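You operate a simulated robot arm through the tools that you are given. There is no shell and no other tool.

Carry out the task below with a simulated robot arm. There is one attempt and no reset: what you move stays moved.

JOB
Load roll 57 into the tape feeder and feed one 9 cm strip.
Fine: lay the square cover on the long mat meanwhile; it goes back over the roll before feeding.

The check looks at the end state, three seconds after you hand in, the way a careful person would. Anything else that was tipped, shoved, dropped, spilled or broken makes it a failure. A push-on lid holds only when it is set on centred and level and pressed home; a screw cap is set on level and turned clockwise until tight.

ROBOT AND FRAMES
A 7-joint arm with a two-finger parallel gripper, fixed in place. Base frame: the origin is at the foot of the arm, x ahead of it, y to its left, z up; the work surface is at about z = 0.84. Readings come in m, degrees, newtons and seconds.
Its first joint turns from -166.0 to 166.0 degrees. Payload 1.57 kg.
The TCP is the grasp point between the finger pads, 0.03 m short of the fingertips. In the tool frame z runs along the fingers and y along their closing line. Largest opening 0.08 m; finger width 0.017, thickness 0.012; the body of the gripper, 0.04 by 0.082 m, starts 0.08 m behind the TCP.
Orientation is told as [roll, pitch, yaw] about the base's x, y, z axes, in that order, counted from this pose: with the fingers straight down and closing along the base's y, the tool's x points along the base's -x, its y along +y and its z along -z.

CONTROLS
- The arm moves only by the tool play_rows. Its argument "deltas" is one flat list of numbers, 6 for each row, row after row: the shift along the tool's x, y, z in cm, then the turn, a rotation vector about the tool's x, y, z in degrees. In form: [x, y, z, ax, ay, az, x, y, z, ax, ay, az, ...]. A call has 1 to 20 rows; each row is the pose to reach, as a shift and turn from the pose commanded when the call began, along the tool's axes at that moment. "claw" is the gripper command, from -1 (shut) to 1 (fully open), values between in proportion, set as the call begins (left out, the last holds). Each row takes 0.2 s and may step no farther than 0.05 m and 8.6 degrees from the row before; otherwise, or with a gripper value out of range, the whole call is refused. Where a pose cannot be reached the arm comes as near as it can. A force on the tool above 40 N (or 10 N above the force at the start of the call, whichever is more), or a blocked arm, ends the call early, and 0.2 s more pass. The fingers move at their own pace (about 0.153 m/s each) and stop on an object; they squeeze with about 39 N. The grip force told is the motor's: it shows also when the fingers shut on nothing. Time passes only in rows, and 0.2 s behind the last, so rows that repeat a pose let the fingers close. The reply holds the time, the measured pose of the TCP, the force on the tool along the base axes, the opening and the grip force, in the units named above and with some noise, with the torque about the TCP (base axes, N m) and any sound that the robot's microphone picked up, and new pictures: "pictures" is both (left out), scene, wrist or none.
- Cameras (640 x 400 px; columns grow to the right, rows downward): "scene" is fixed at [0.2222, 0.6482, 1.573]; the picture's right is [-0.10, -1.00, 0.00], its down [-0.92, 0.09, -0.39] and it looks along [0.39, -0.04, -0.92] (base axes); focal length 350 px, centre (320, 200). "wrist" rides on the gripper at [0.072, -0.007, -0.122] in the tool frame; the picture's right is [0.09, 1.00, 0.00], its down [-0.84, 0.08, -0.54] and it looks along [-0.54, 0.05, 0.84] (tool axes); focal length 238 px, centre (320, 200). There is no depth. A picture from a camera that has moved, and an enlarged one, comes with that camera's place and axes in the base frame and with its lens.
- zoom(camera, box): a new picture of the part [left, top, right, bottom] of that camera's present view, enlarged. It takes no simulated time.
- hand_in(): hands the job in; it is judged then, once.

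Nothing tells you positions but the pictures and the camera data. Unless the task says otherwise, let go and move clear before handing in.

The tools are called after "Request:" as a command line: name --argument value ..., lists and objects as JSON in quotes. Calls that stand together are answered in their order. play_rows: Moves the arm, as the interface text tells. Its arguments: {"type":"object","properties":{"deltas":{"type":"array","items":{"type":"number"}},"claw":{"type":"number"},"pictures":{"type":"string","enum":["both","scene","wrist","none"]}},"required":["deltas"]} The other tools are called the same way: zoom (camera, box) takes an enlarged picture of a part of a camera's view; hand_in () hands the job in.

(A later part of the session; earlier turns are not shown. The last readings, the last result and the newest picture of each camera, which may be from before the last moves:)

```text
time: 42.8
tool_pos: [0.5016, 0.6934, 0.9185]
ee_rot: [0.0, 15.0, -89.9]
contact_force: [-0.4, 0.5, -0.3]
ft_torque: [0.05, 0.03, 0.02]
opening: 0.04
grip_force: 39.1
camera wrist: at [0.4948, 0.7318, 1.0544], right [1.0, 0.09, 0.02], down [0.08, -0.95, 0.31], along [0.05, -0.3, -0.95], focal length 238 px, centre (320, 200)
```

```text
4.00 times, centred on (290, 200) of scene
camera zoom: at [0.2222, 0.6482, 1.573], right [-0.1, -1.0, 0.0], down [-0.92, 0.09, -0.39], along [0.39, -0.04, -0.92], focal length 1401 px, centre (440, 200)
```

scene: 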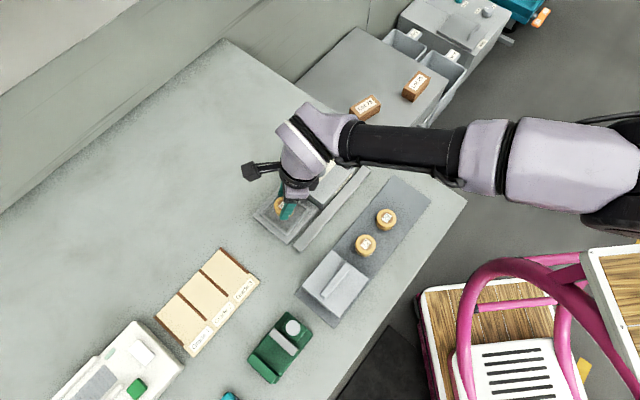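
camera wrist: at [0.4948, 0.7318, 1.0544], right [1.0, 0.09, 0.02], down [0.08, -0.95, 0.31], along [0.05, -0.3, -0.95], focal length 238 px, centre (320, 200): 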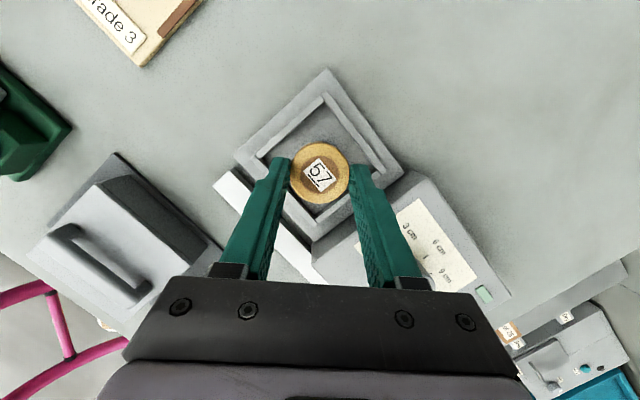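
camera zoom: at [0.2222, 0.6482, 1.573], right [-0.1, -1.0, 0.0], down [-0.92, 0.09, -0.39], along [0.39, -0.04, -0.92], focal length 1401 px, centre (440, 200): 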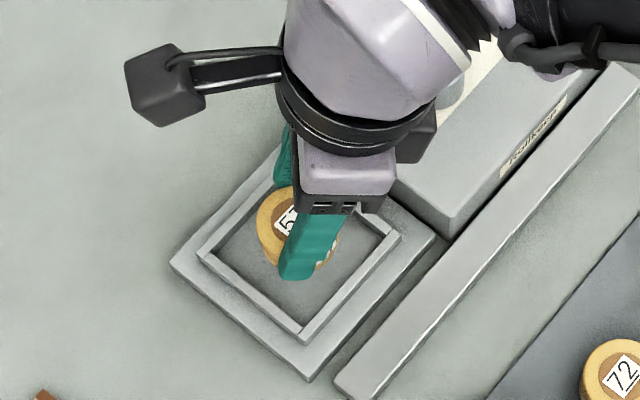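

Roll and well are aligned within about 1 mm. I'll lower the remaining distance slowly, watching the force.

Request:
play_rows --deltas '[-0.129, 0.03, 0.483, 0, 0, 0, -0.259, 0.03, 0.966, 0, 0, 0, -0.362, 0.03, 1.352, 0, 0, 0, -0.362, 0.03, 1.352, 0, 0, 0]' --claw -1 --pictures "none"

Request:
zoom --camera "wrist" --box '[200, 60, 440, 220]'

Request:
zoom --camera "scene" --box '[250, 180, 330, 250]'

```text
time: 43.8
tool_pos: [0.5018, 0.6935, 0.9055]
ee_rot: [0.0, 15.0, -89.9]
contact_force: [-0.2, -0.4, -0.4]
ft_torque: [0.0, 0.02, -0.03]
opening: 0.0402
grip_force: 38.7
```

```text
2.50 times, centred on (320, 140) of wrist
camera zoom: at [0.4943, 0.7308, 1.041], right [1.0, 0.09, 0.02], down [0.08, -0.95, 0.31], along [0.05, -0.3, -0.95], focal length 596 px, centre (320, 350)
```

zoom: 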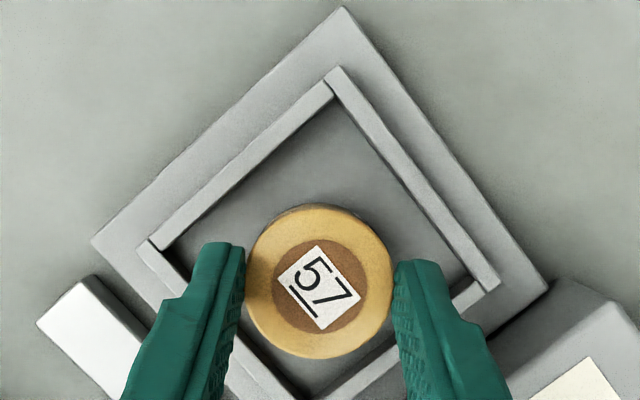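

```text
5.71 times, centred on (290, 215) of scene
camera zoom: at [0.2222, 0.6482, 1.573], right [-0.1, -1.0, 0.0], down [-0.92, 0.09, -0.39], along [0.39, -0.04, -0.92], focal length 2001 px, centre (491, 114)
```

zoom: 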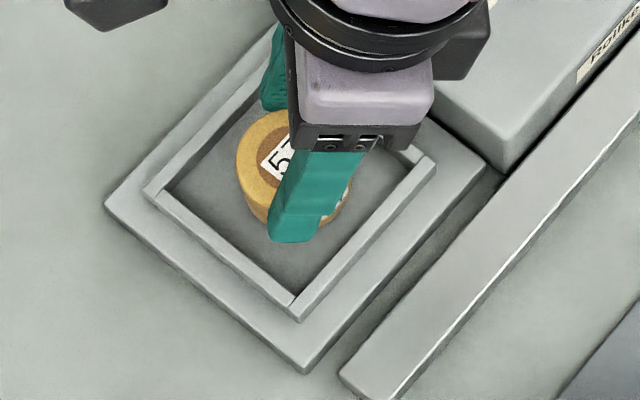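

Request:
play_rows --deltas '[-0.052, 0, 0.193, 0, 0, 0, -0.104, 0, 0.386, 0, 0, 0, -0.13, 0, 0.483, 0, 0, 0, -0.13, 0, 0.483, 0, 0, 0]' --claw -1 --pictures "none"

```text
time: 44.8
tool_pos: [0.5007, 0.6939, 0.9009]
ee_rot: [0.0, 15.0, -90.1]
contact_force: [1.4, 0.3, 2.5]
ft_torque: [-0.03, -0.04, 0.02]
opening: 0.0402
grip_force: 39.1
```

Request:
play_rows --deltas '[-0.026, 0, 0.097, 0, 0, 0, -0.052, 0, 0.193, 0, 0, 0, -0.052, 0, 0.193, 0, 0, 0]' --claw -1

Request:
zoom --camera "wrist" --box '[200, 60, 440, 220]'

Request:
zoom --camera "scene" --box '[250, 180, 330, 250]'

```text
time: 45.6
tool_pos: [0.5012, 0.6939, 0.8992]
ee_rot: [0.1, 15.2, -90.1]
contact_force: [1.0, 1.4, 17.6]
ft_torque: [0.04, -0.05, -0.01]
opening: 0.0402
grip_force: 39.3
camera wrist: at [0.4935, 0.731, 1.0364], right [1.0, 0.09, 0.03], down [0.08, -0.95, 0.3], along [0.05, -0.3, -0.95], focal length 238 px, centre (320, 200)
```

scene: 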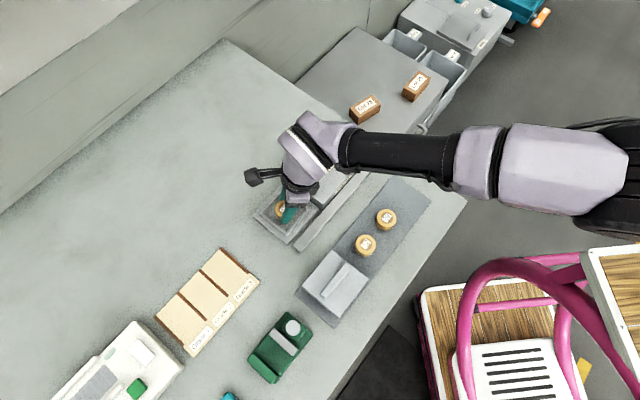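
wrist: 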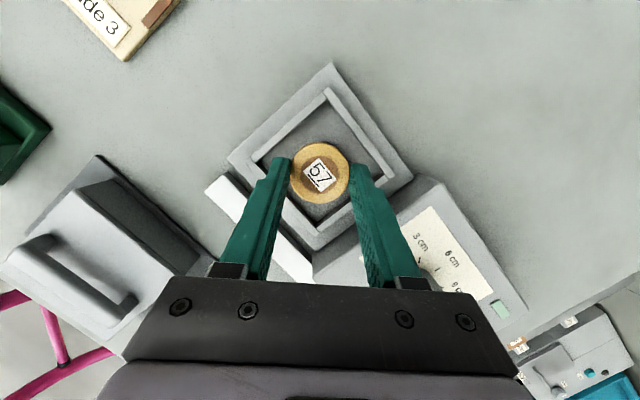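

```text
2.50 times, centred on (320, 140) of wrist
camera zoom: at [0.4935, 0.731, 1.0364], right [1.0, 0.09, 0.03], down [0.08, -0.95, 0.3], along [0.05, -0.3, -0.95], focal length 596 px, centre (320, 350)
```

zoom: 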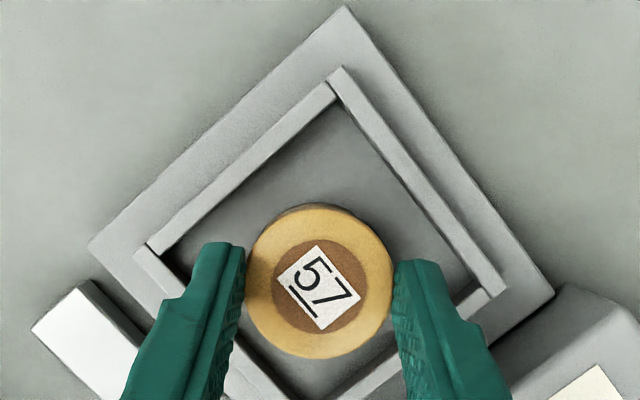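

```text
5.71 times, centred on (290, 215) of scene
camera zoom: at [0.2222, 0.6482, 1.573], right [-0.1, -1.0, 0.0], down [-0.92, 0.09, -0.39], along [0.39, -0.04, -0.92], focal length 2001 px, centre (491, 114)
```

zoom: 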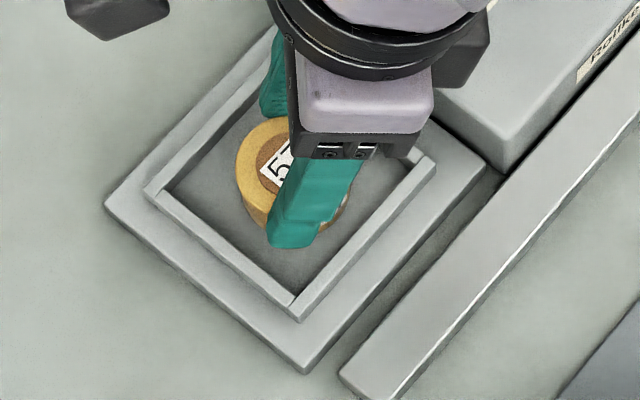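

The roll is resting on the well floor (18 N). I'll ease off, open the fingers slightly so they don't touch the ridges, and rise.

Request:
play_rows --deltas '[0.026, 0, -0.097, 0, 0, 0, 0.026, 0, -0.097, 0, 0, 0]' --claw -1 --pictures "none"

Request:
play_rows --deltas '[0, 0, 0, 0, 0, 0, 0, 0, 0, 0, 0, 0, 0, 0, 0, 0, 0, 0]' --claw 0.25 --pictures "wrist"

Request:
zoom --camera "wrist" --box '[200, 60, 440, 220]'

Request:
zoom --camera "scene" --box '[250, 180, 330, 250]'

```text
time: 46.2
tool_pos: [0.5006, 0.6932, 0.9018]
ee_rot: [0.0, 15.2, -90.0]
contact_force: [0.8, 4.7, 16.2]
ft_torque: [0.31, 0.02, 0.01]
opening: 0.0402
grip_force: 39.5
```

```text
time: 47.0
tool_pos: [0.5003, 0.6911, 0.8991]
ee_rot: [0.0, 15.0, -90.0]
contact_force: [0.3, 0.3, -0.2]
ft_torque: [0.0, -0.01, 0.0]
opening: 0.0501
grip_force: 0.1
camera wrist: at [0.4937, 0.7307, 1.0349], right [1.0, 0.09, 0.02], down [0.08, -0.95, 0.31], along [0.05, -0.3, -0.95], focal length 238 px, centre (320, 200)
```

wrist: 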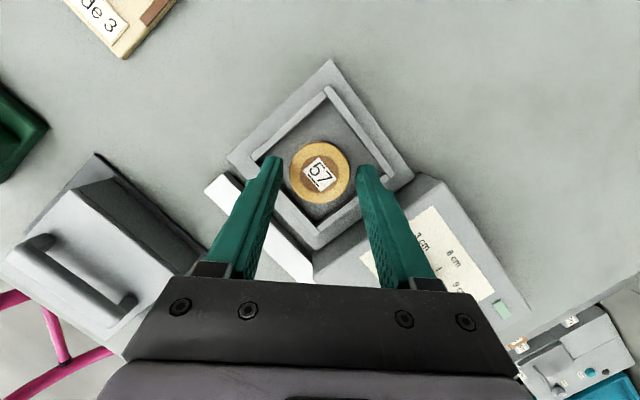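

```text
2.50 times, centred on (320, 140) of wrist
camera zoom: at [0.4937, 0.7307, 1.0349], right [1.0, 0.09, 0.02], down [0.08, -0.95, 0.31], along [0.05, -0.3, -0.95], focal length 596 px, centre (320, 350)
```

zoom: 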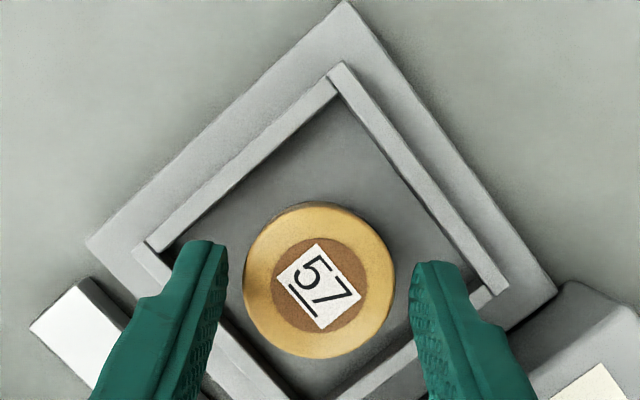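

```text
5.71 times, centred on (290, 215) of scene
camera zoom: at [0.2222, 0.6482, 1.573], right [-0.1, -1.0, 0.0], down [-0.92, 0.09, -0.39], along [0.39, -0.04, -0.92], focal length 2001 px, centre (491, 114)
```

zoom: 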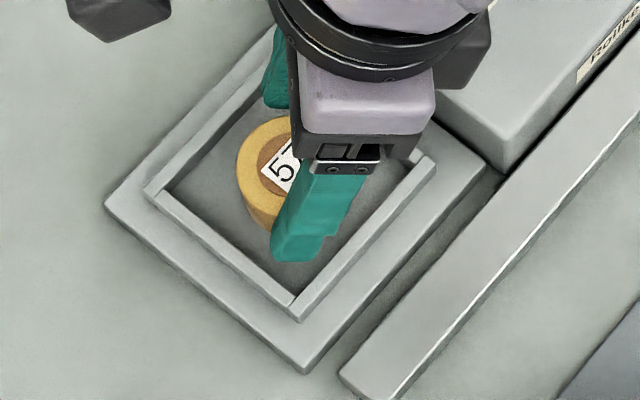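

Roll 57 is seated in the well. I'll rise, straighten, and go back to the cover.

Request:
play_rows --deltas '[0.518, 0, -1.932, 0, 0, 0, 1.165, 0, -4.347, 0, 0, 0, -0.12, 0, -7.279, 0, -7.5, 0, -2.371, 0, -10.47, 0, -15, 0, -2.371, 0, -10.47, 0, -15, 0]' --claw 0.25

Request:
zoom --camera "scene" --box '[240, 150, 340, 250]'

Request:
play_rows --deltas '[-0.6, -2.7, -0.25, 0, 0, -7.5, -1.2, -5.4, -0.5, 0, 0, -15, -1.8, -8.1, -0.75, 0, 0, -22.5, -2.4, -10.8, -1.0, 0, 0, -30, -3.0, -13.5, -1.25, 0, 0, -37.5, -3.67, -16.18, -1.5, 0, 0, -45, -3.67, -16.18, -1.5, 0, 0, -45]' --claw 0.25

Request:
zoom --camera "scene" --box '[240, 150, 340, 250]'

```text
time: 48.2
tool_pos: [0.5013, 0.6443, 0.9935]
ee_rot: [0.0, -0.1, -90.0]
contact_force: [0.0, 0.6, 0.4]
ft_torque: [-0.02, -0.01, -0.01]
opening: 0.0502
grip_force: 0.0
camera wrist: at [0.4941, 0.7158, 1.115], right [1.0, 0.09, 0.0], down [0.08, -0.84, 0.54], along [0.05, -0.54, -0.84], focal length 238 px, centre (320, 200)
```

scene: 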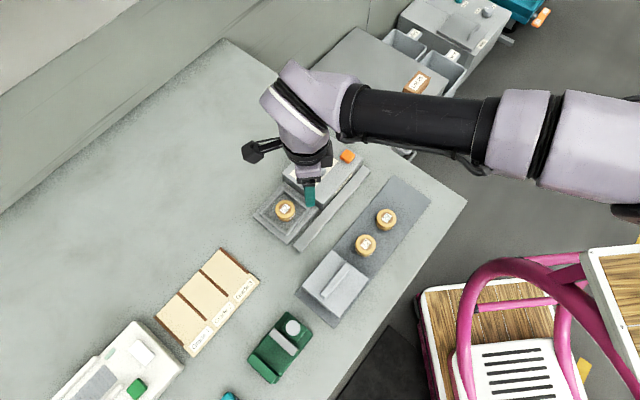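
wrist: 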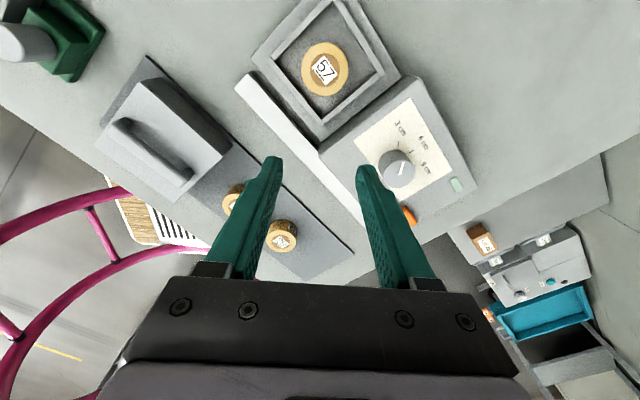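

```text
4.00 times, centred on (290, 200) of scene
camera zoom: at [0.2222, 0.6482, 1.573], right [-0.1, -1.0, 0.0], down [-0.92, 0.09, -0.39], along [0.39, -0.04, -0.92], focal length 1401 px, centre (440, 200)
```

zoom: 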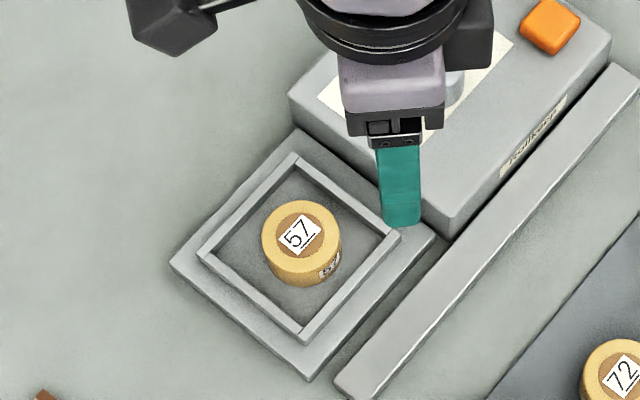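

```text
time: 49.8
tool_pos: [0.3388, 0.6056, 1.0114]
ee_rot: [0.0, 0.0, -44.8]
contact_force: [0.2, -0.6, 0.0]
ft_torque: [0.01, 0.02, 0.0]
opening: 0.0498
grip_force: 0.1
camera wrist: at [0.2817, 0.6519, 1.1318], right [0.64, 0.77, 0.0], down [0.65, -0.54, 0.54], along [0.42, -0.35, -0.84], focal length 238 px, centre (320, 200)
```

scene: 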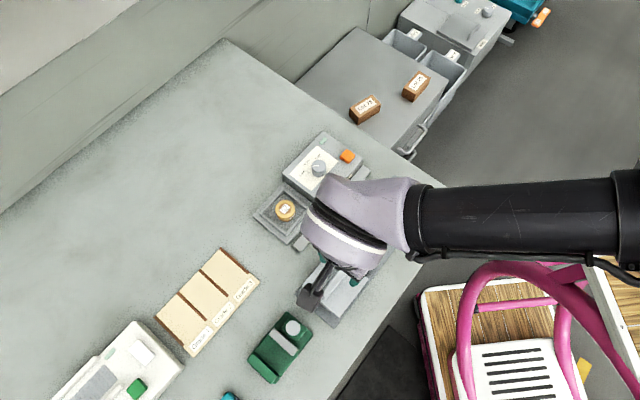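
wrist: 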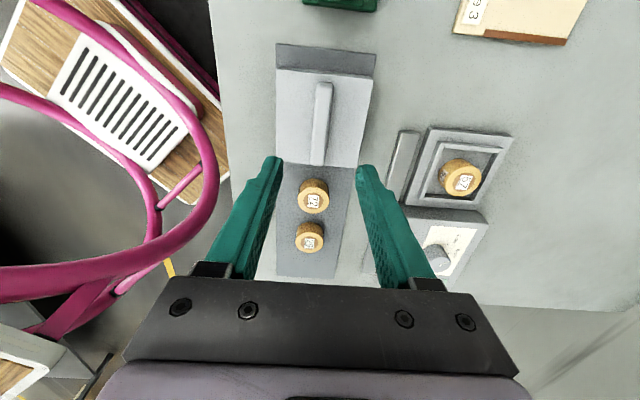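

```text
4.00 times, centred on (290, 200) of scene
camera zoom: at [0.2222, 0.6482, 1.573], right [-0.1, -1.0, 0.0], down [-0.92, 0.09, -0.39], along [0.39, -0.04, -0.92], focal length 1401 px, centre (440, 200)
```

zoom: 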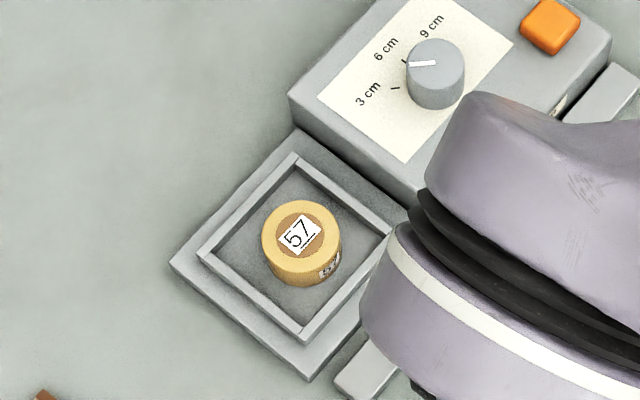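

Roll 57 sits centred in the well. I'm above the cover with the fingers at 5 cm; I'll lean 20° again and descend over the handle.

Request:
play_rows --deltas '[0, 0, 2, 0, 7, 0, 0, 0, 4, 0, 14, 0, 0, 0, 6, 0, 20, 0, 0, 0, 7.5, 0, 20, 0, 0, 0, 7.5, 0, 20, 0]' --claw 0.25

Request:
zoom --camera "wrist" --box '[220, 80, 420, 220]'

```text
time: 51.0
tool_pos: [0.3392, 0.6052, 0.9335]
ee_rot: [0.1, 20.0, -45.0]
contact_force: [0.3, -0.8, -0.7]
ft_torque: [-0.01, 0.01, 0.0]
opening: 0.05
grip_force: 0.1
camera wrist: at [0.3154, 0.6184, 1.0729], right [0.64, 0.77, 0.03], down [0.74, -0.63, 0.22], along [0.19, -0.12, -0.97], focal length 238 px, centre (320, 200)
```

scene: 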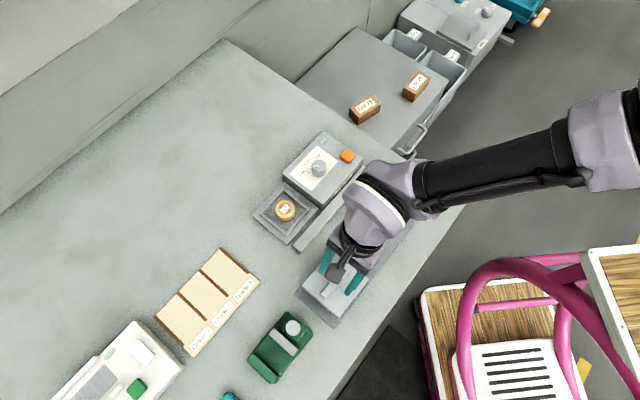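
wrist: 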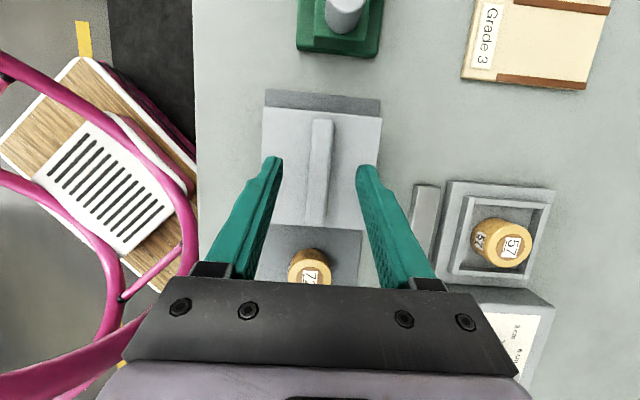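

```text
2.86 times, centred on (320, 150) of wrist
camera zoom: at [0.3154, 0.6184, 1.0729], right [0.64, 0.77, 0.03], down [0.74, -0.63, 0.22], along [0.19, -0.12, -0.97], focal length 681 px, centre (320, 343)
```

zoom: 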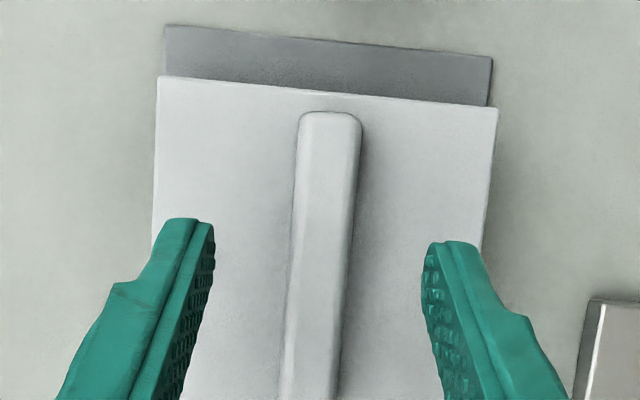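

Aligned with the handle. I'll descend the last 2 cm and grip.

Request:
play_rows --deltas '[-0.239, 0, 0.658, 0, 0, 0, -0.479, 0, 1.316, 0, 0, 0, -0.684, 0, 1.879, 0, 0, 0, -0.684, 0, 1.879, 0, 0, 0]' --claw 0.25 --pictures "wrist"

Request:
zoom --camera "wrist" --box '[220, 80, 420, 220]'

```text
time: 52.0
tool_pos: [0.3383, 0.605, 0.9147]
ee_rot: [0.0, 20.1, -44.9]
contact_force: [0.3, -0.2, 0.4]
ft_torque: [-0.05, 0.01, -0.01]
opening: 0.0501
grip_force: 0.0
camera wrist: at [0.3158, 0.6187, 1.0523], right [0.64, 0.77, 0.03], down [0.74, -0.63, 0.22], along [0.19, -0.12, -0.97], focal length 238 px, centre (320, 200)
```

wrist: 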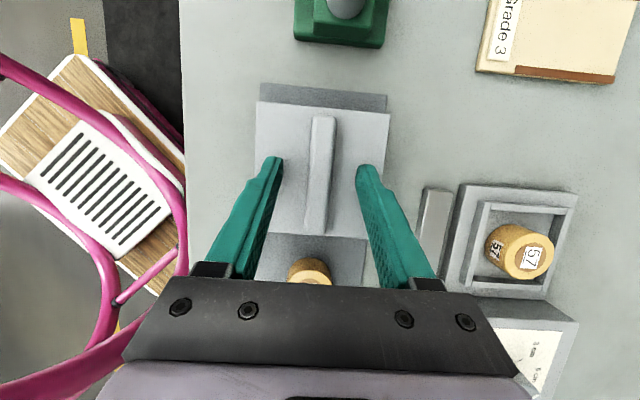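

```text
2.86 times, centred on (320, 150) of wrist
camera zoom: at [0.3158, 0.6187, 1.0523], right [0.64, 0.77, 0.03], down [0.74, -0.63, 0.22], along [0.19, -0.12, -0.97], focal length 681 px, centre (320, 343)
```

zoom: 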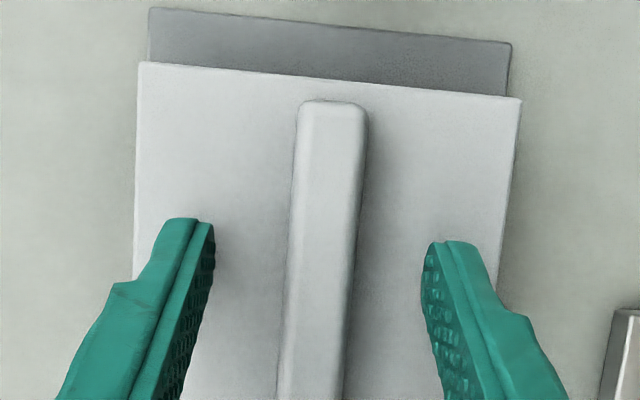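

Request:
play_rows --deltas '[0, 0, 0, 0, 0, 0, 0, 0, 0, 0, 0, 0, 0, 0, 0, 0, 0, 0, 0, 0, 0, 0, 0, 0]' --claw -1 --pictures "wrist"

Request:
play_rows --deltas '[0.171, 0, -0.47, 0, 0, 0, 0.513, 0, -1.41, 0, 0, 0, 1.026, 0, -2.819, 0, 0, 0, 1.71, 0, -4.699, 0, 0, 0, 2.394, 0, -6.578, 0, 0, 0, 3.078, 0, -8.457, 0, 0, 0, 3.078, 0, -8.457, 0, 0, 0]' --claw -1

Request:
zoom --camera "wrist" --box '[220, 80, 420, 220]'

Request:
zoom --camera "scene" --box '[270, 200, 410, 340]'

```text
time: 53.0
tool_pos: [0.3389, 0.6052, 0.9135]
ee_rot: [0.1, 20.0, -45.0]
contact_force: [0.2, -0.2, -0.8]
ft_torque: [-0.02, -0.02, 0.0]
opening: 0.015
grip_force: 31.1
camera wrist: at [0.3158, 0.6187, 1.0525], right [0.64, 0.77, 0.03], down [0.74, -0.63, 0.22], along [0.19, -0.12, -0.97], focal length 238 px, centre (320, 200)
```

wrist: 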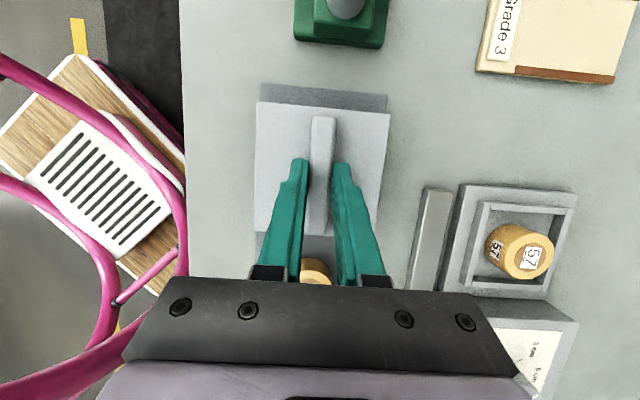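

```text
time: 54.6
tool_pos: [0.3408, 0.6052, 1.0037]
ee_rot: [0.0, 20.0, -45.1]
contact_force: [0.1, -0.7, -0.3]
ft_torque: [0.05, -0.01, -0.01]
opening: 0.0149
grip_force: 31.2
camera wrist: at [0.317, 0.6196, 1.1426], right [0.64, 0.77, 0.03], down [0.74, -0.63, 0.22], along [0.19, -0.12, -0.97], focal length 238 px, centre (320, 200)
```

scene: 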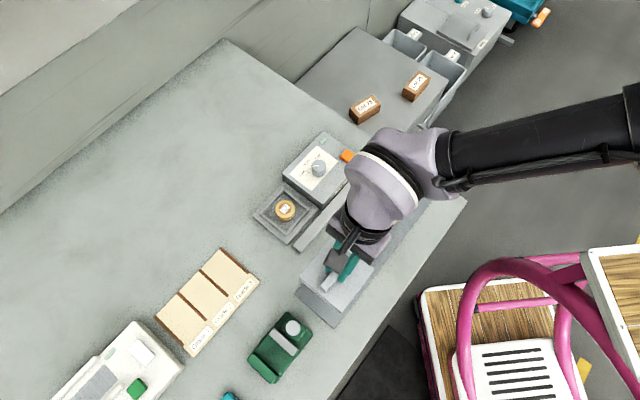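
wrist: 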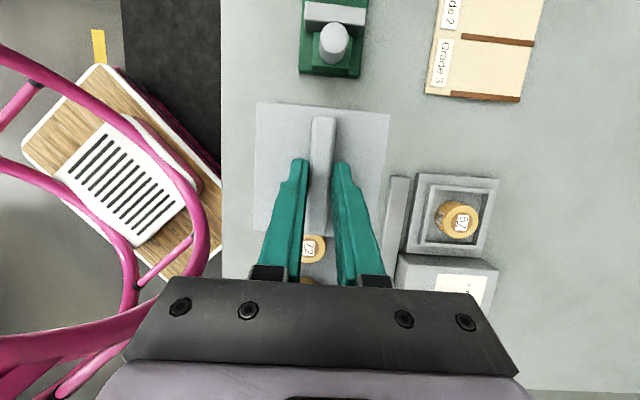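

```text
2.86 times, centred on (320, 150) of wrist
camera zoom: at [0.317, 0.6196, 1.1426], right [0.64, 0.77, 0.03], down [0.74, -0.63, 0.22], along [0.19, -0.12, -0.97], focal length 681 px, centre (320, 343)
```

zoom: 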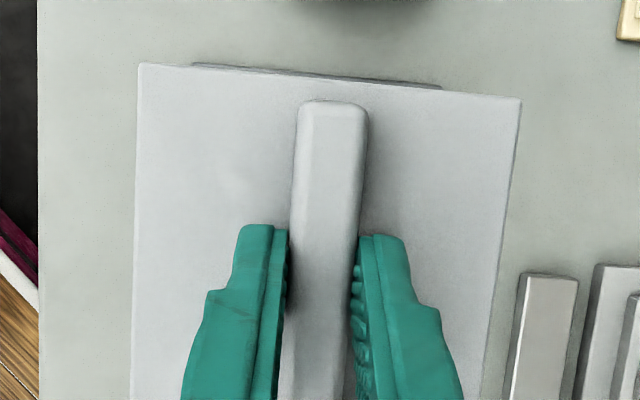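

```text
2.86 times, centred on (340, 270) of scene
camera zoom: at [0.2222, 0.6482, 1.573], right [-0.1, -1.0, 0.0], down [-0.92, 0.09, -0.39], along [0.39, -0.04, -0.92], focal length 1000 px, centre (263, 0)
```

zoom: 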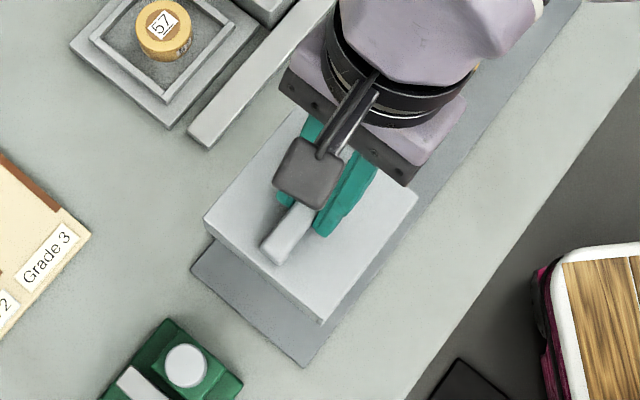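

The cover is regripped in nearly the same relative position as the first time (within about 1 mm), and rolls 29 and 72 are undisturbed. I'll carry it back along the reverse path to above the feeder.

Request:
play_rows --deltas '[-0.532, 1.82, -0.087, 0, 0, 0, -1.596, 5.46, -0.262, 0, 0, 0, -2.66, 9.1, -0.436, 0, 0, 0, -3.724, 12.74, -0.611, 0, 0, 0, -4.788, 16.38, -0.786, 0, 0, 0, -5.322, 18.22, -0.873, 0, 0, 0, -5.322, 18.22, -0.873, 0, 0, 0]' --claw -1

Request:
zoom --camera "wrist" --box '[220, 80, 420, 220]'

Request:
zoom --camera "scene" --box '[240, 150, 340, 250]'

```text
time: 56.2
tool_pos: [0.5047, 0.6979, 0.9941]
ee_rot: [0.0, 20.0, -45.0]
contact_force: [-0.8, -0.2, -0.9]
ft_torque: [0.04, 0.03, 0.0]
opening: 0.0145
grip_force: 30.9
camera wrist: at [0.4811, 0.7108, 1.1327], right [0.64, 0.77, 0.03], down [0.74, -0.63, 0.22], along [0.19, -0.12, -0.97], focal length 238 px, centre (320, 200)
```

scene: 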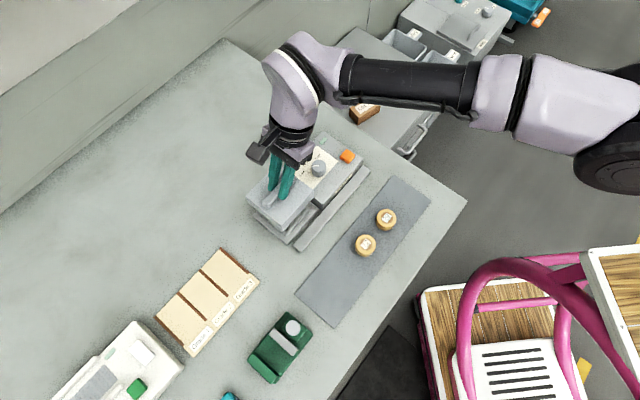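
wrist: 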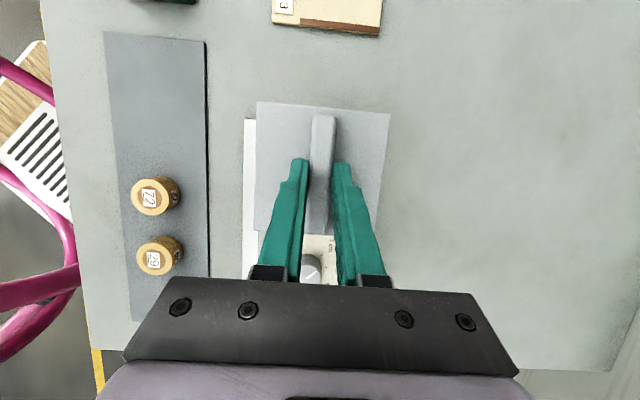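

```text
2.86 times, centred on (320, 150) of wrist
camera zoom: at [0.4811, 0.7108, 1.1327], right [0.64, 0.77, 0.03], down [0.74, -0.63, 0.22], along [0.19, -0.12, -0.97], focal length 681 px, centre (320, 343)
```

zoom: 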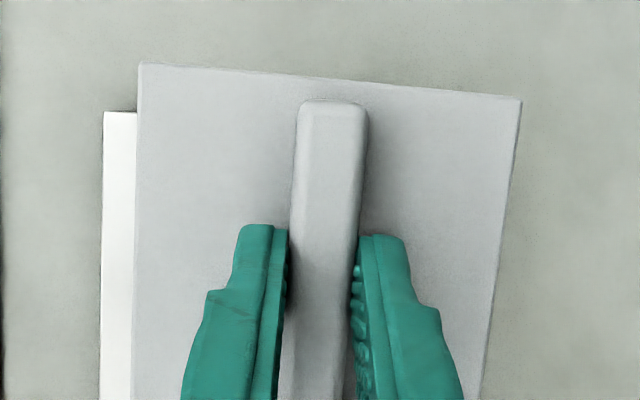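

```text
4.00 times, centred on (290, 200) of scene
camera zoom: at [0.2222, 0.6482, 1.573], right [-0.1, -1.0, 0.0], down [-0.92, 0.09, -0.39], along [0.39, -0.04, -0.92], focal length 1401 px, centre (440, 200)
```

zoom: 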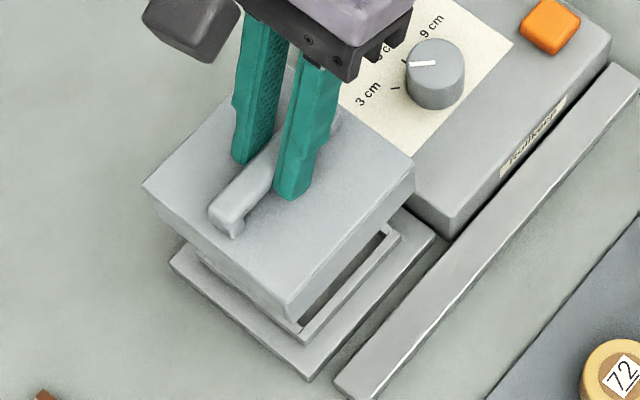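

The TCP is about 2 mm too far toward the outer side compared with the original lift, so I'll correct that. Then I'll lower to just above the ridges and compare the alignment with the original picture.

Request:
play_rows --deltas '[-0.872, 0, 1.811, 0, 0, 0, -1.556, 0, 3.69, 0, 0, 0, -2.001, 0, 4.912, 0, 0, 0, -2.001, 0, 4.912, 0, 0, 0]' --claw -1

Request:
zoom --camera "scene" --box '[270, 180, 330, 240]'

Request:
zoom --camera "scene" --box '[240, 170, 320, 250]'

Request:
zoom --camera "wrist" --box '[220, 80, 420, 220]'

```text
time: 57.2
tool_pos: [0.507, 0.6963, 0.9411]
ee_rot: [-0.1, 20.0, -44.9]
contact_force: [0.4, 0.2, -0.6]
ft_torque: [0.0, 0.01, -0.01]
opening: 0.015
grip_force: 30.9
camera wrist: at [0.4829, 0.71, 1.0803], right [0.64, 0.77, 0.03], down [0.74, -0.63, 0.22], along [0.19, -0.12, -0.97], focal length 238 px, centre (320, 200)
```

scene: 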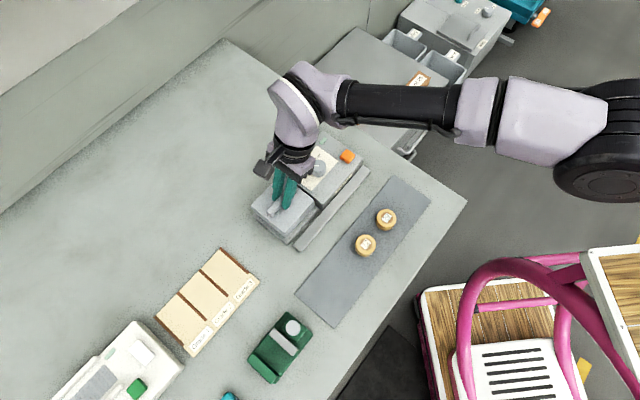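
wrist: 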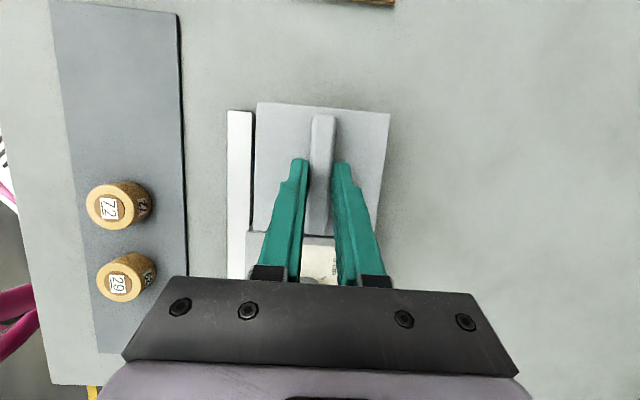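

```text
6.67 times, centred on (300, 210) of scene
camera zoom: at [0.2222, 0.6482, 1.573], right [-0.1, -1.0, 0.0], down [-0.92, 0.09, -0.39], along [0.39, -0.04, -0.92], focal length 2334 px, centre (453, 133)
```

zoom: 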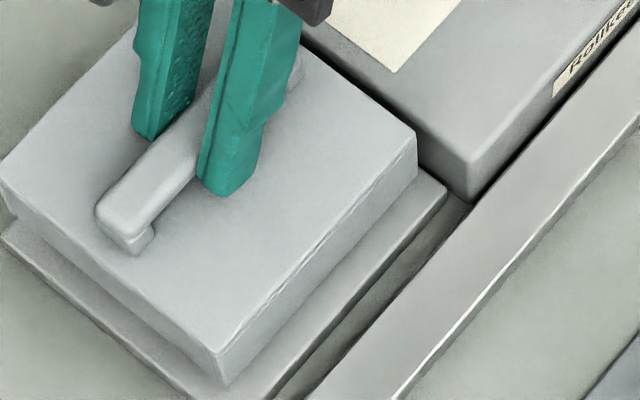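

```text
5.00 times, centred on (280, 210) of scene
camera zoom: at [0.2222, 0.6482, 1.573], right [-0.1, -1.0, 0.0], down [-0.92, 0.09, -0.39], along [0.39, -0.04, -0.92], focal length 1751 px, centre (520, 150)
```

zoom: 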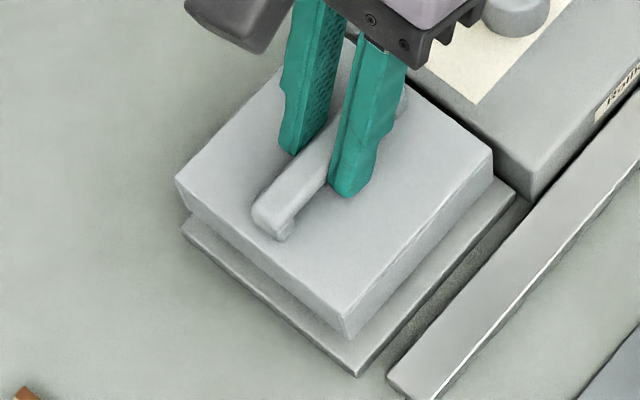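

```text
2.86 times, centred on (320, 150) of wrist
camera zoom: at [0.4829, 0.71, 1.0803], right [0.64, 0.77, 0.03], down [0.74, -0.63, 0.22], along [0.19, -0.12, -0.97], focal length 681 px, centre (320, 343)
```

zoom: 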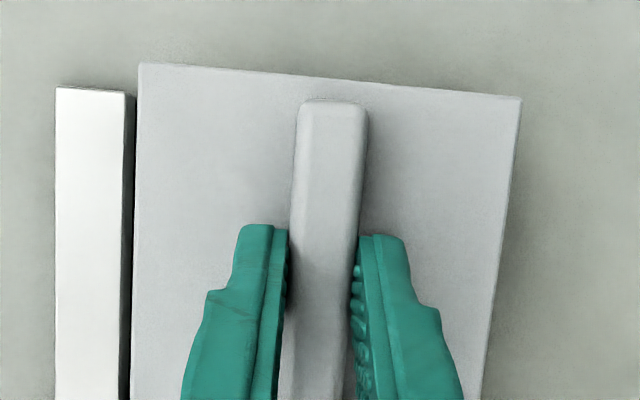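

Cover and ridge frame agree within about 1 mm in both cameras. I'll lower slowly and watch for early contact.

Request:
play_rows --deltas '[-0.137, 0, 0.376, 0, 0, 0, -0.274, 0, 0.752, 0, 0, 0, -0.41, 0, 1.128, 0, 0, 0, -0.41, 0, 1.128, 0, 0, 0]' --claw -1 --pictures "none"

Request:
zoom --camera "scene" --box '[240, 170, 320, 250]'

```text
time: 58.2
tool_pos: [0.507, 0.696, 0.9299]
ee_rot: [0.0, 20.0, -45.0]
contact_force: [0.0, 0.0, -1.3]
ft_torque: [0.0, -0.02, -0.01]
opening: 0.015
grip_force: 31.4
```

```text
5.00 times, centred on (280, 210) of scene
camera zoom: at [0.2222, 0.6482, 1.573], right [-0.1, -1.0, 0.0], down [-0.92, 0.09, -0.39], along [0.39, -0.04, -0.92], focal length 1751 px, centre (520, 150)
```

zoom: 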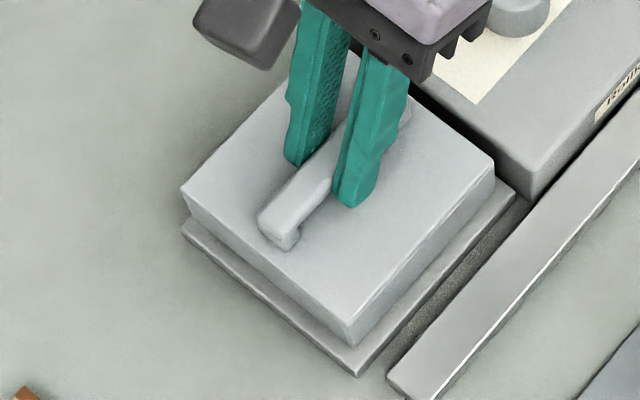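

Request:
play_rows --deltas '[-0.085, 0, 0.235, 0, 0, 0, -0.171, 0, 0.47, 0, 0, 0, -0.205, 0, 0.564, 0, 0, 0, -0.205, 0, 0.564, 0, 0, 0]' --claw -1 --pictures "none"

Request:
zoom --camera "scene" --box '[240, 170, 320, 250]'

```text
time: 59.2
tool_pos: [0.5063, 0.6954, 0.9234]
ee_rot: [-0.1, 20.0, -45.0]
contact_force: [0.5, 0.1, -0.6]
ft_torque: [0.01, 0.03, 0.03]
opening: 0.0148
grip_force: 30.9
```

```text
5.00 times, centred on (280, 210) of scene
camera zoom: at [0.2222, 0.6482, 1.573], right [-0.1, -1.0, 0.0], down [-0.92, 0.09, -0.39], along [0.39, -0.04, -0.92], focal length 1751 px, centre (520, 150)
```

zoom: 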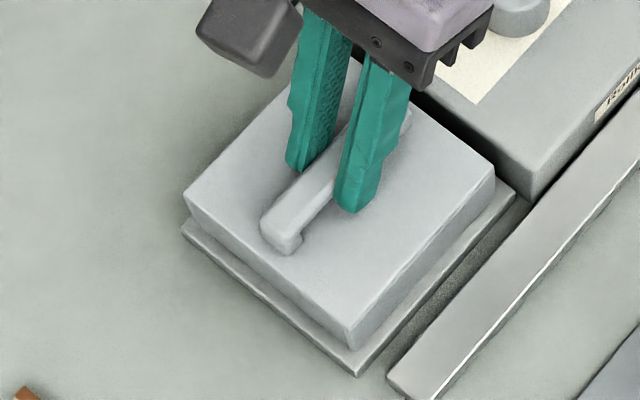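

Request:
play_rows --deltas '[-0.034, 0, 0.094, 0, 0, 0, -0.068, 0, 0.188, 0, 0, 0, -0.103, 0, 0.282, 0, 0, 0, -0.103, 0, 0.282, 0, 0, 0]' --claw -1 --pictures "none"

Request:
zoom --camera "scene" --box '[240, 170, 320, 250]'

```text
time: 60.2
tool_pos: [0.5069, 0.6963, 0.9218]
ee_rot: [0.1, 20.2, -44.9]
contact_force: [-1.2, -0.7, 11.6]
ft_torque: [-0.37, -0.27, -0.03]
opening: 0.0149
grip_force: 30.7
```

```text
5.00 times, centred on (280, 210) of scene
camera zoom: at [0.2222, 0.6482, 1.573], right [-0.1, -1.0, 0.0], down [-0.92, 0.09, -0.39], along [0.39, -0.04, -0.92], focal length 1751 px, centre (520, 150)
```

zoom: 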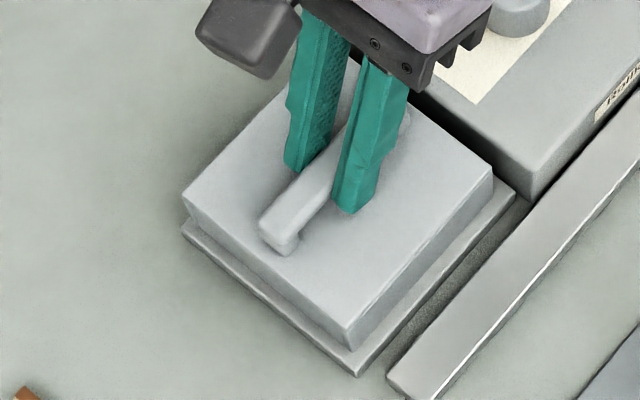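

Contact came at the expected height (TCP z ≈ 0.922, 12 N). I'll look closely at the seams.

Request:
zoom --camera "scene" --box '[250, 200, 310, 250]'

Request:
zoom --camera "scene" --box '[270, 180, 330, 240]'

Request:
zoom --camera "wrist" --box '[220, 60, 420, 200]'

```text
8.00 times, centred on (280, 225) of scene
camera zoom: at [0.2222, 0.6482, 1.573], right [-0.1, -1.0, 0.0], down [-0.92, 0.09, -0.39], along [0.39, -0.04, -0.92], focal length 2801 px, centre (640, 0)
```

zoom: 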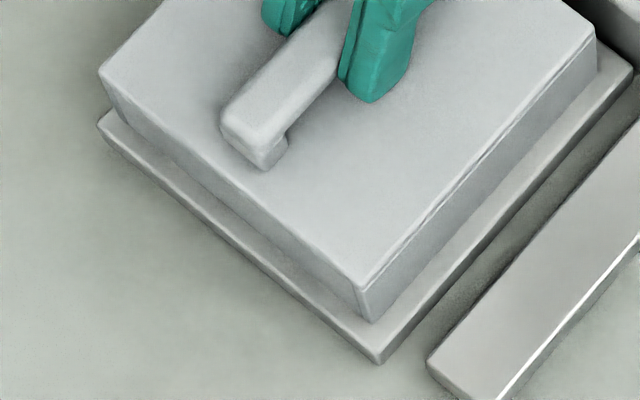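

```text
6.67 times, centred on (300, 210) of scene
camera zoom: at [0.2222, 0.6482, 1.573], right [-0.1, -1.0, 0.0], down [-0.92, 0.09, -0.39], along [0.39, -0.04, -0.92], focal length 2334 px, centre (453, 133)
```

zoom: 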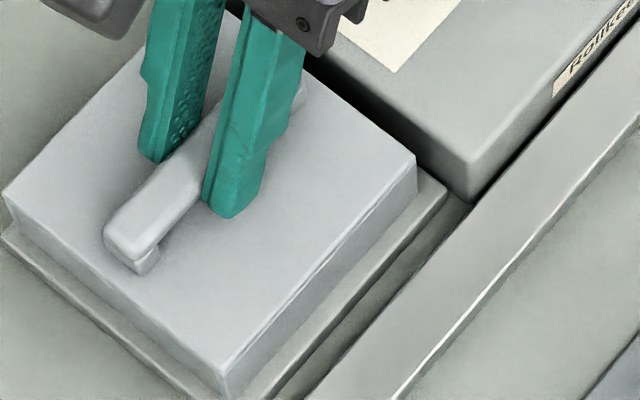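

```text
2.86 times, centred on (320, 130) of wrist
camera zoom: at [0.4835, 0.7099, 1.0604], right [0.64, 0.77, 0.03], down [0.74, -0.63, 0.22], along [0.19, -0.12, -0.97], focal length 681 px, centre (320, 400)
```

zoom: 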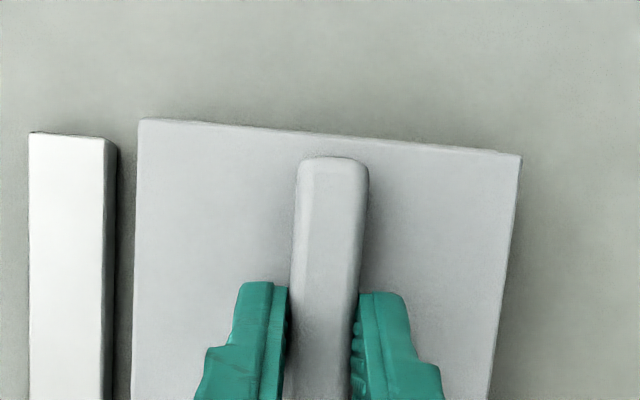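

The cover looks the same as in the original picture. I'll press it down a little more firmly to be sure it is home, then ease off and release.

Request:
play_rows --deltas '[-0.034, 0, 0.094, 0, 0, 0, -0.068, 0, 0.188, 0, 0, 0, -0.068, 0, 0.188, 0, 0, 0]' --claw -1 --pictures "none"

```text
time: 61.0
tool_pos: [0.507, 0.6963, 0.921]
ee_rot: [0.2, 20.1, -45.0]
contact_force: [1.6, 5.2, 23.8]
ft_torque: [0.24, 0.17, -0.05]
opening: 0.0151
grip_force: 30.7
```

Request:
play_rows --deltas '[0.034, 0, -0.094, 0, 0, 0, 0.068, 0, -0.188, 0, 0, 0, 0.085, 0, -0.235, 0, 0, 0]' --claw -1 --pictures "none"

Request:
play_rows --deltas '[0, 0, 0, 0, 0, 0, 0, 0, 0, 0, 0, 0, 0, 0, 0, 0, 0, 0]' --claw 0

Request:
zoom --camera "scene" --box '[240, 170, 320, 250]'

```text
time: 61.8
tool_pos: [0.5043, 0.6954, 0.9205]
ee_rot: [-0.2, 20.1, -44.9]
contact_force: [-0.4, -1.0, 10.3]
ft_torque: [0.31, 0.28, -0.12]
opening: 0.0148
grip_force: 31.3
```

```text
time: 62.6
tool_pos: [0.5069, 0.6959, 0.9202]
ee_rot: [0.0, 20.0, -44.9]
contact_force: [-0.1, 0.1, -0.5]
ft_torque: [0.03, 0.01, -0.03]
opening: 0.0401
grip_force: 0.1
camera wrist: at [0.4834, 0.7098, 1.0595], right [0.64, 0.77, 0.03], down [0.74, -0.63, 0.22], along [0.19, -0.12, -0.97], focal length 238 px, centre (320, 200)
```

scene: 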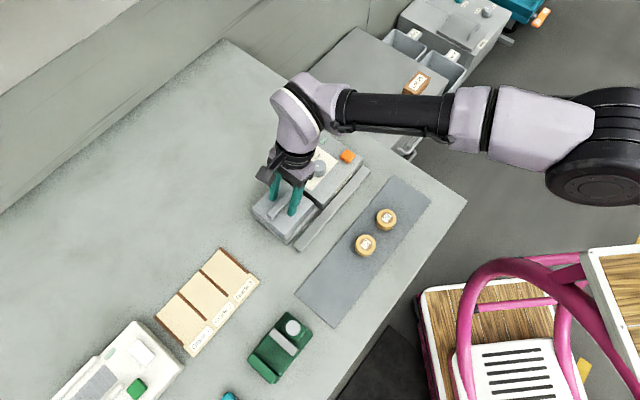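
wrist: 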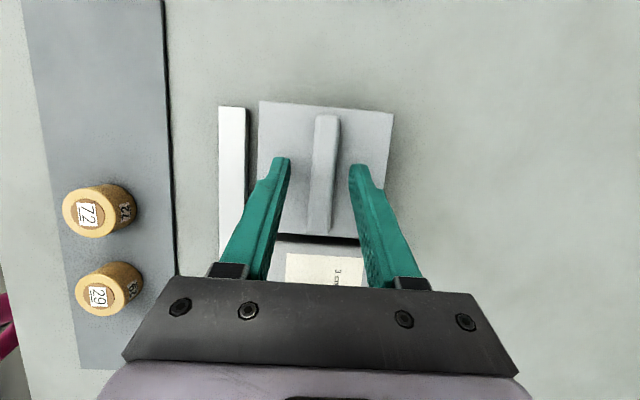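

```text
5.00 times, centred on (280, 210) of scene
camera zoom: at [0.2222, 0.6482, 1.573], right [-0.1, -1.0, 0.0], down [-0.92, 0.09, -0.39], along [0.39, -0.04, -0.92], focal length 1751 px, centre (520, 150)
```

zoom: 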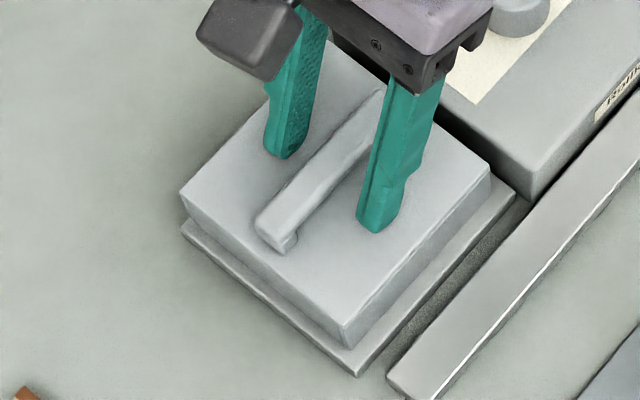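

The cover settled about 2 mm sideways as I released it, presumably into its natural seat. I'll back away vertically and inspect it.

Request:
play_rows --deltas '[0.342, 0, -0.94, 0, 0, 0, 1.026, 0, -2.819, 0, 0, 0, 1.71, 0, -4.699, 0, 0, 0, 2.394, 0, -6.578, 0, 0, 0, 2.394, 0, -6.578, 0, 0, 0]' --claw 0

Request:
zoom --camera "scene" --box '[240, 170, 320, 250]'

Request:
zoom --camera "wrist" --box '[220, 60, 420, 200]'

```text
time: 63.8
tool_pos: [0.5085, 0.6972, 0.9904]
ee_rot: [-0.1, 20.0, -45.0]
contact_force: [0.0, 0.5, -0.2]
ft_torque: [-0.02, -0.03, -0.02]
opening: 0.04
grip_force: 0.0
camera wrist: at [0.4838, 0.7101, 1.1293], right [0.64, 0.77, 0.03], down [0.74, -0.63, 0.22], along [0.19, -0.12, -0.97], focal length 238 px, centre (320, 200)
```

scene: 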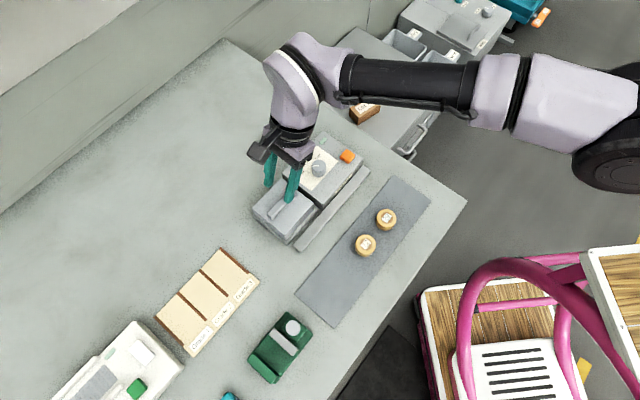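
wrist: 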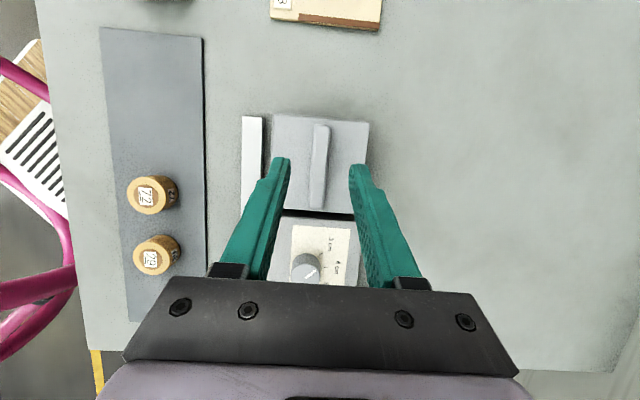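

```text
5.00 times, centred on (280, 210) of scene
camera zoom: at [0.2222, 0.6482, 1.573], right [-0.1, -1.0, 0.0], down [-0.92, 0.09, -0.39], along [0.39, -0.04, -0.92], focal length 1751 px, centre (520, 150)
```

zoom: 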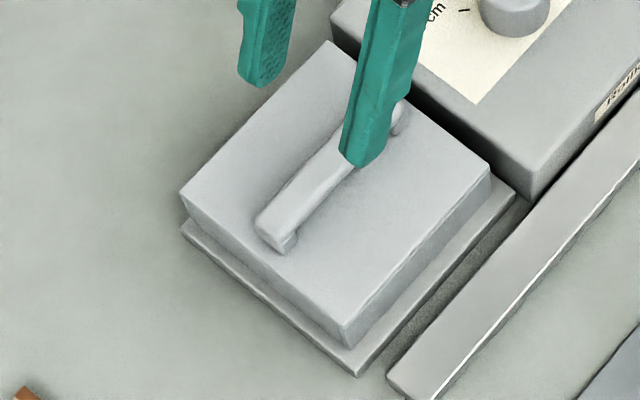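

```text
2.86 times, centred on (320, 130) of wrist
camera zoom: at [0.4838, 0.7101, 1.1293], right [0.64, 0.77, 0.03], down [0.74, -0.63, 0.22], along [0.19, -0.12, -0.97], focal length 681 px, centre (320, 400)
```

zoom: 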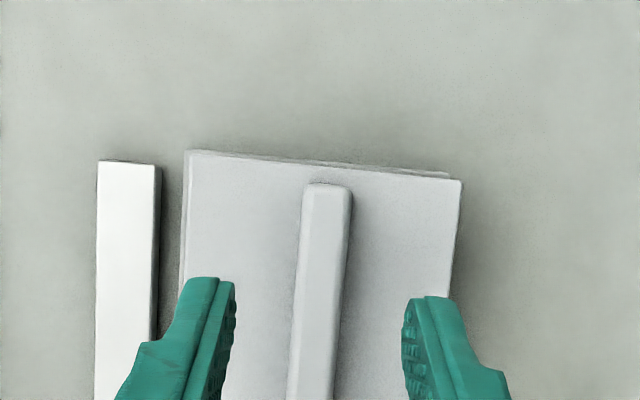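

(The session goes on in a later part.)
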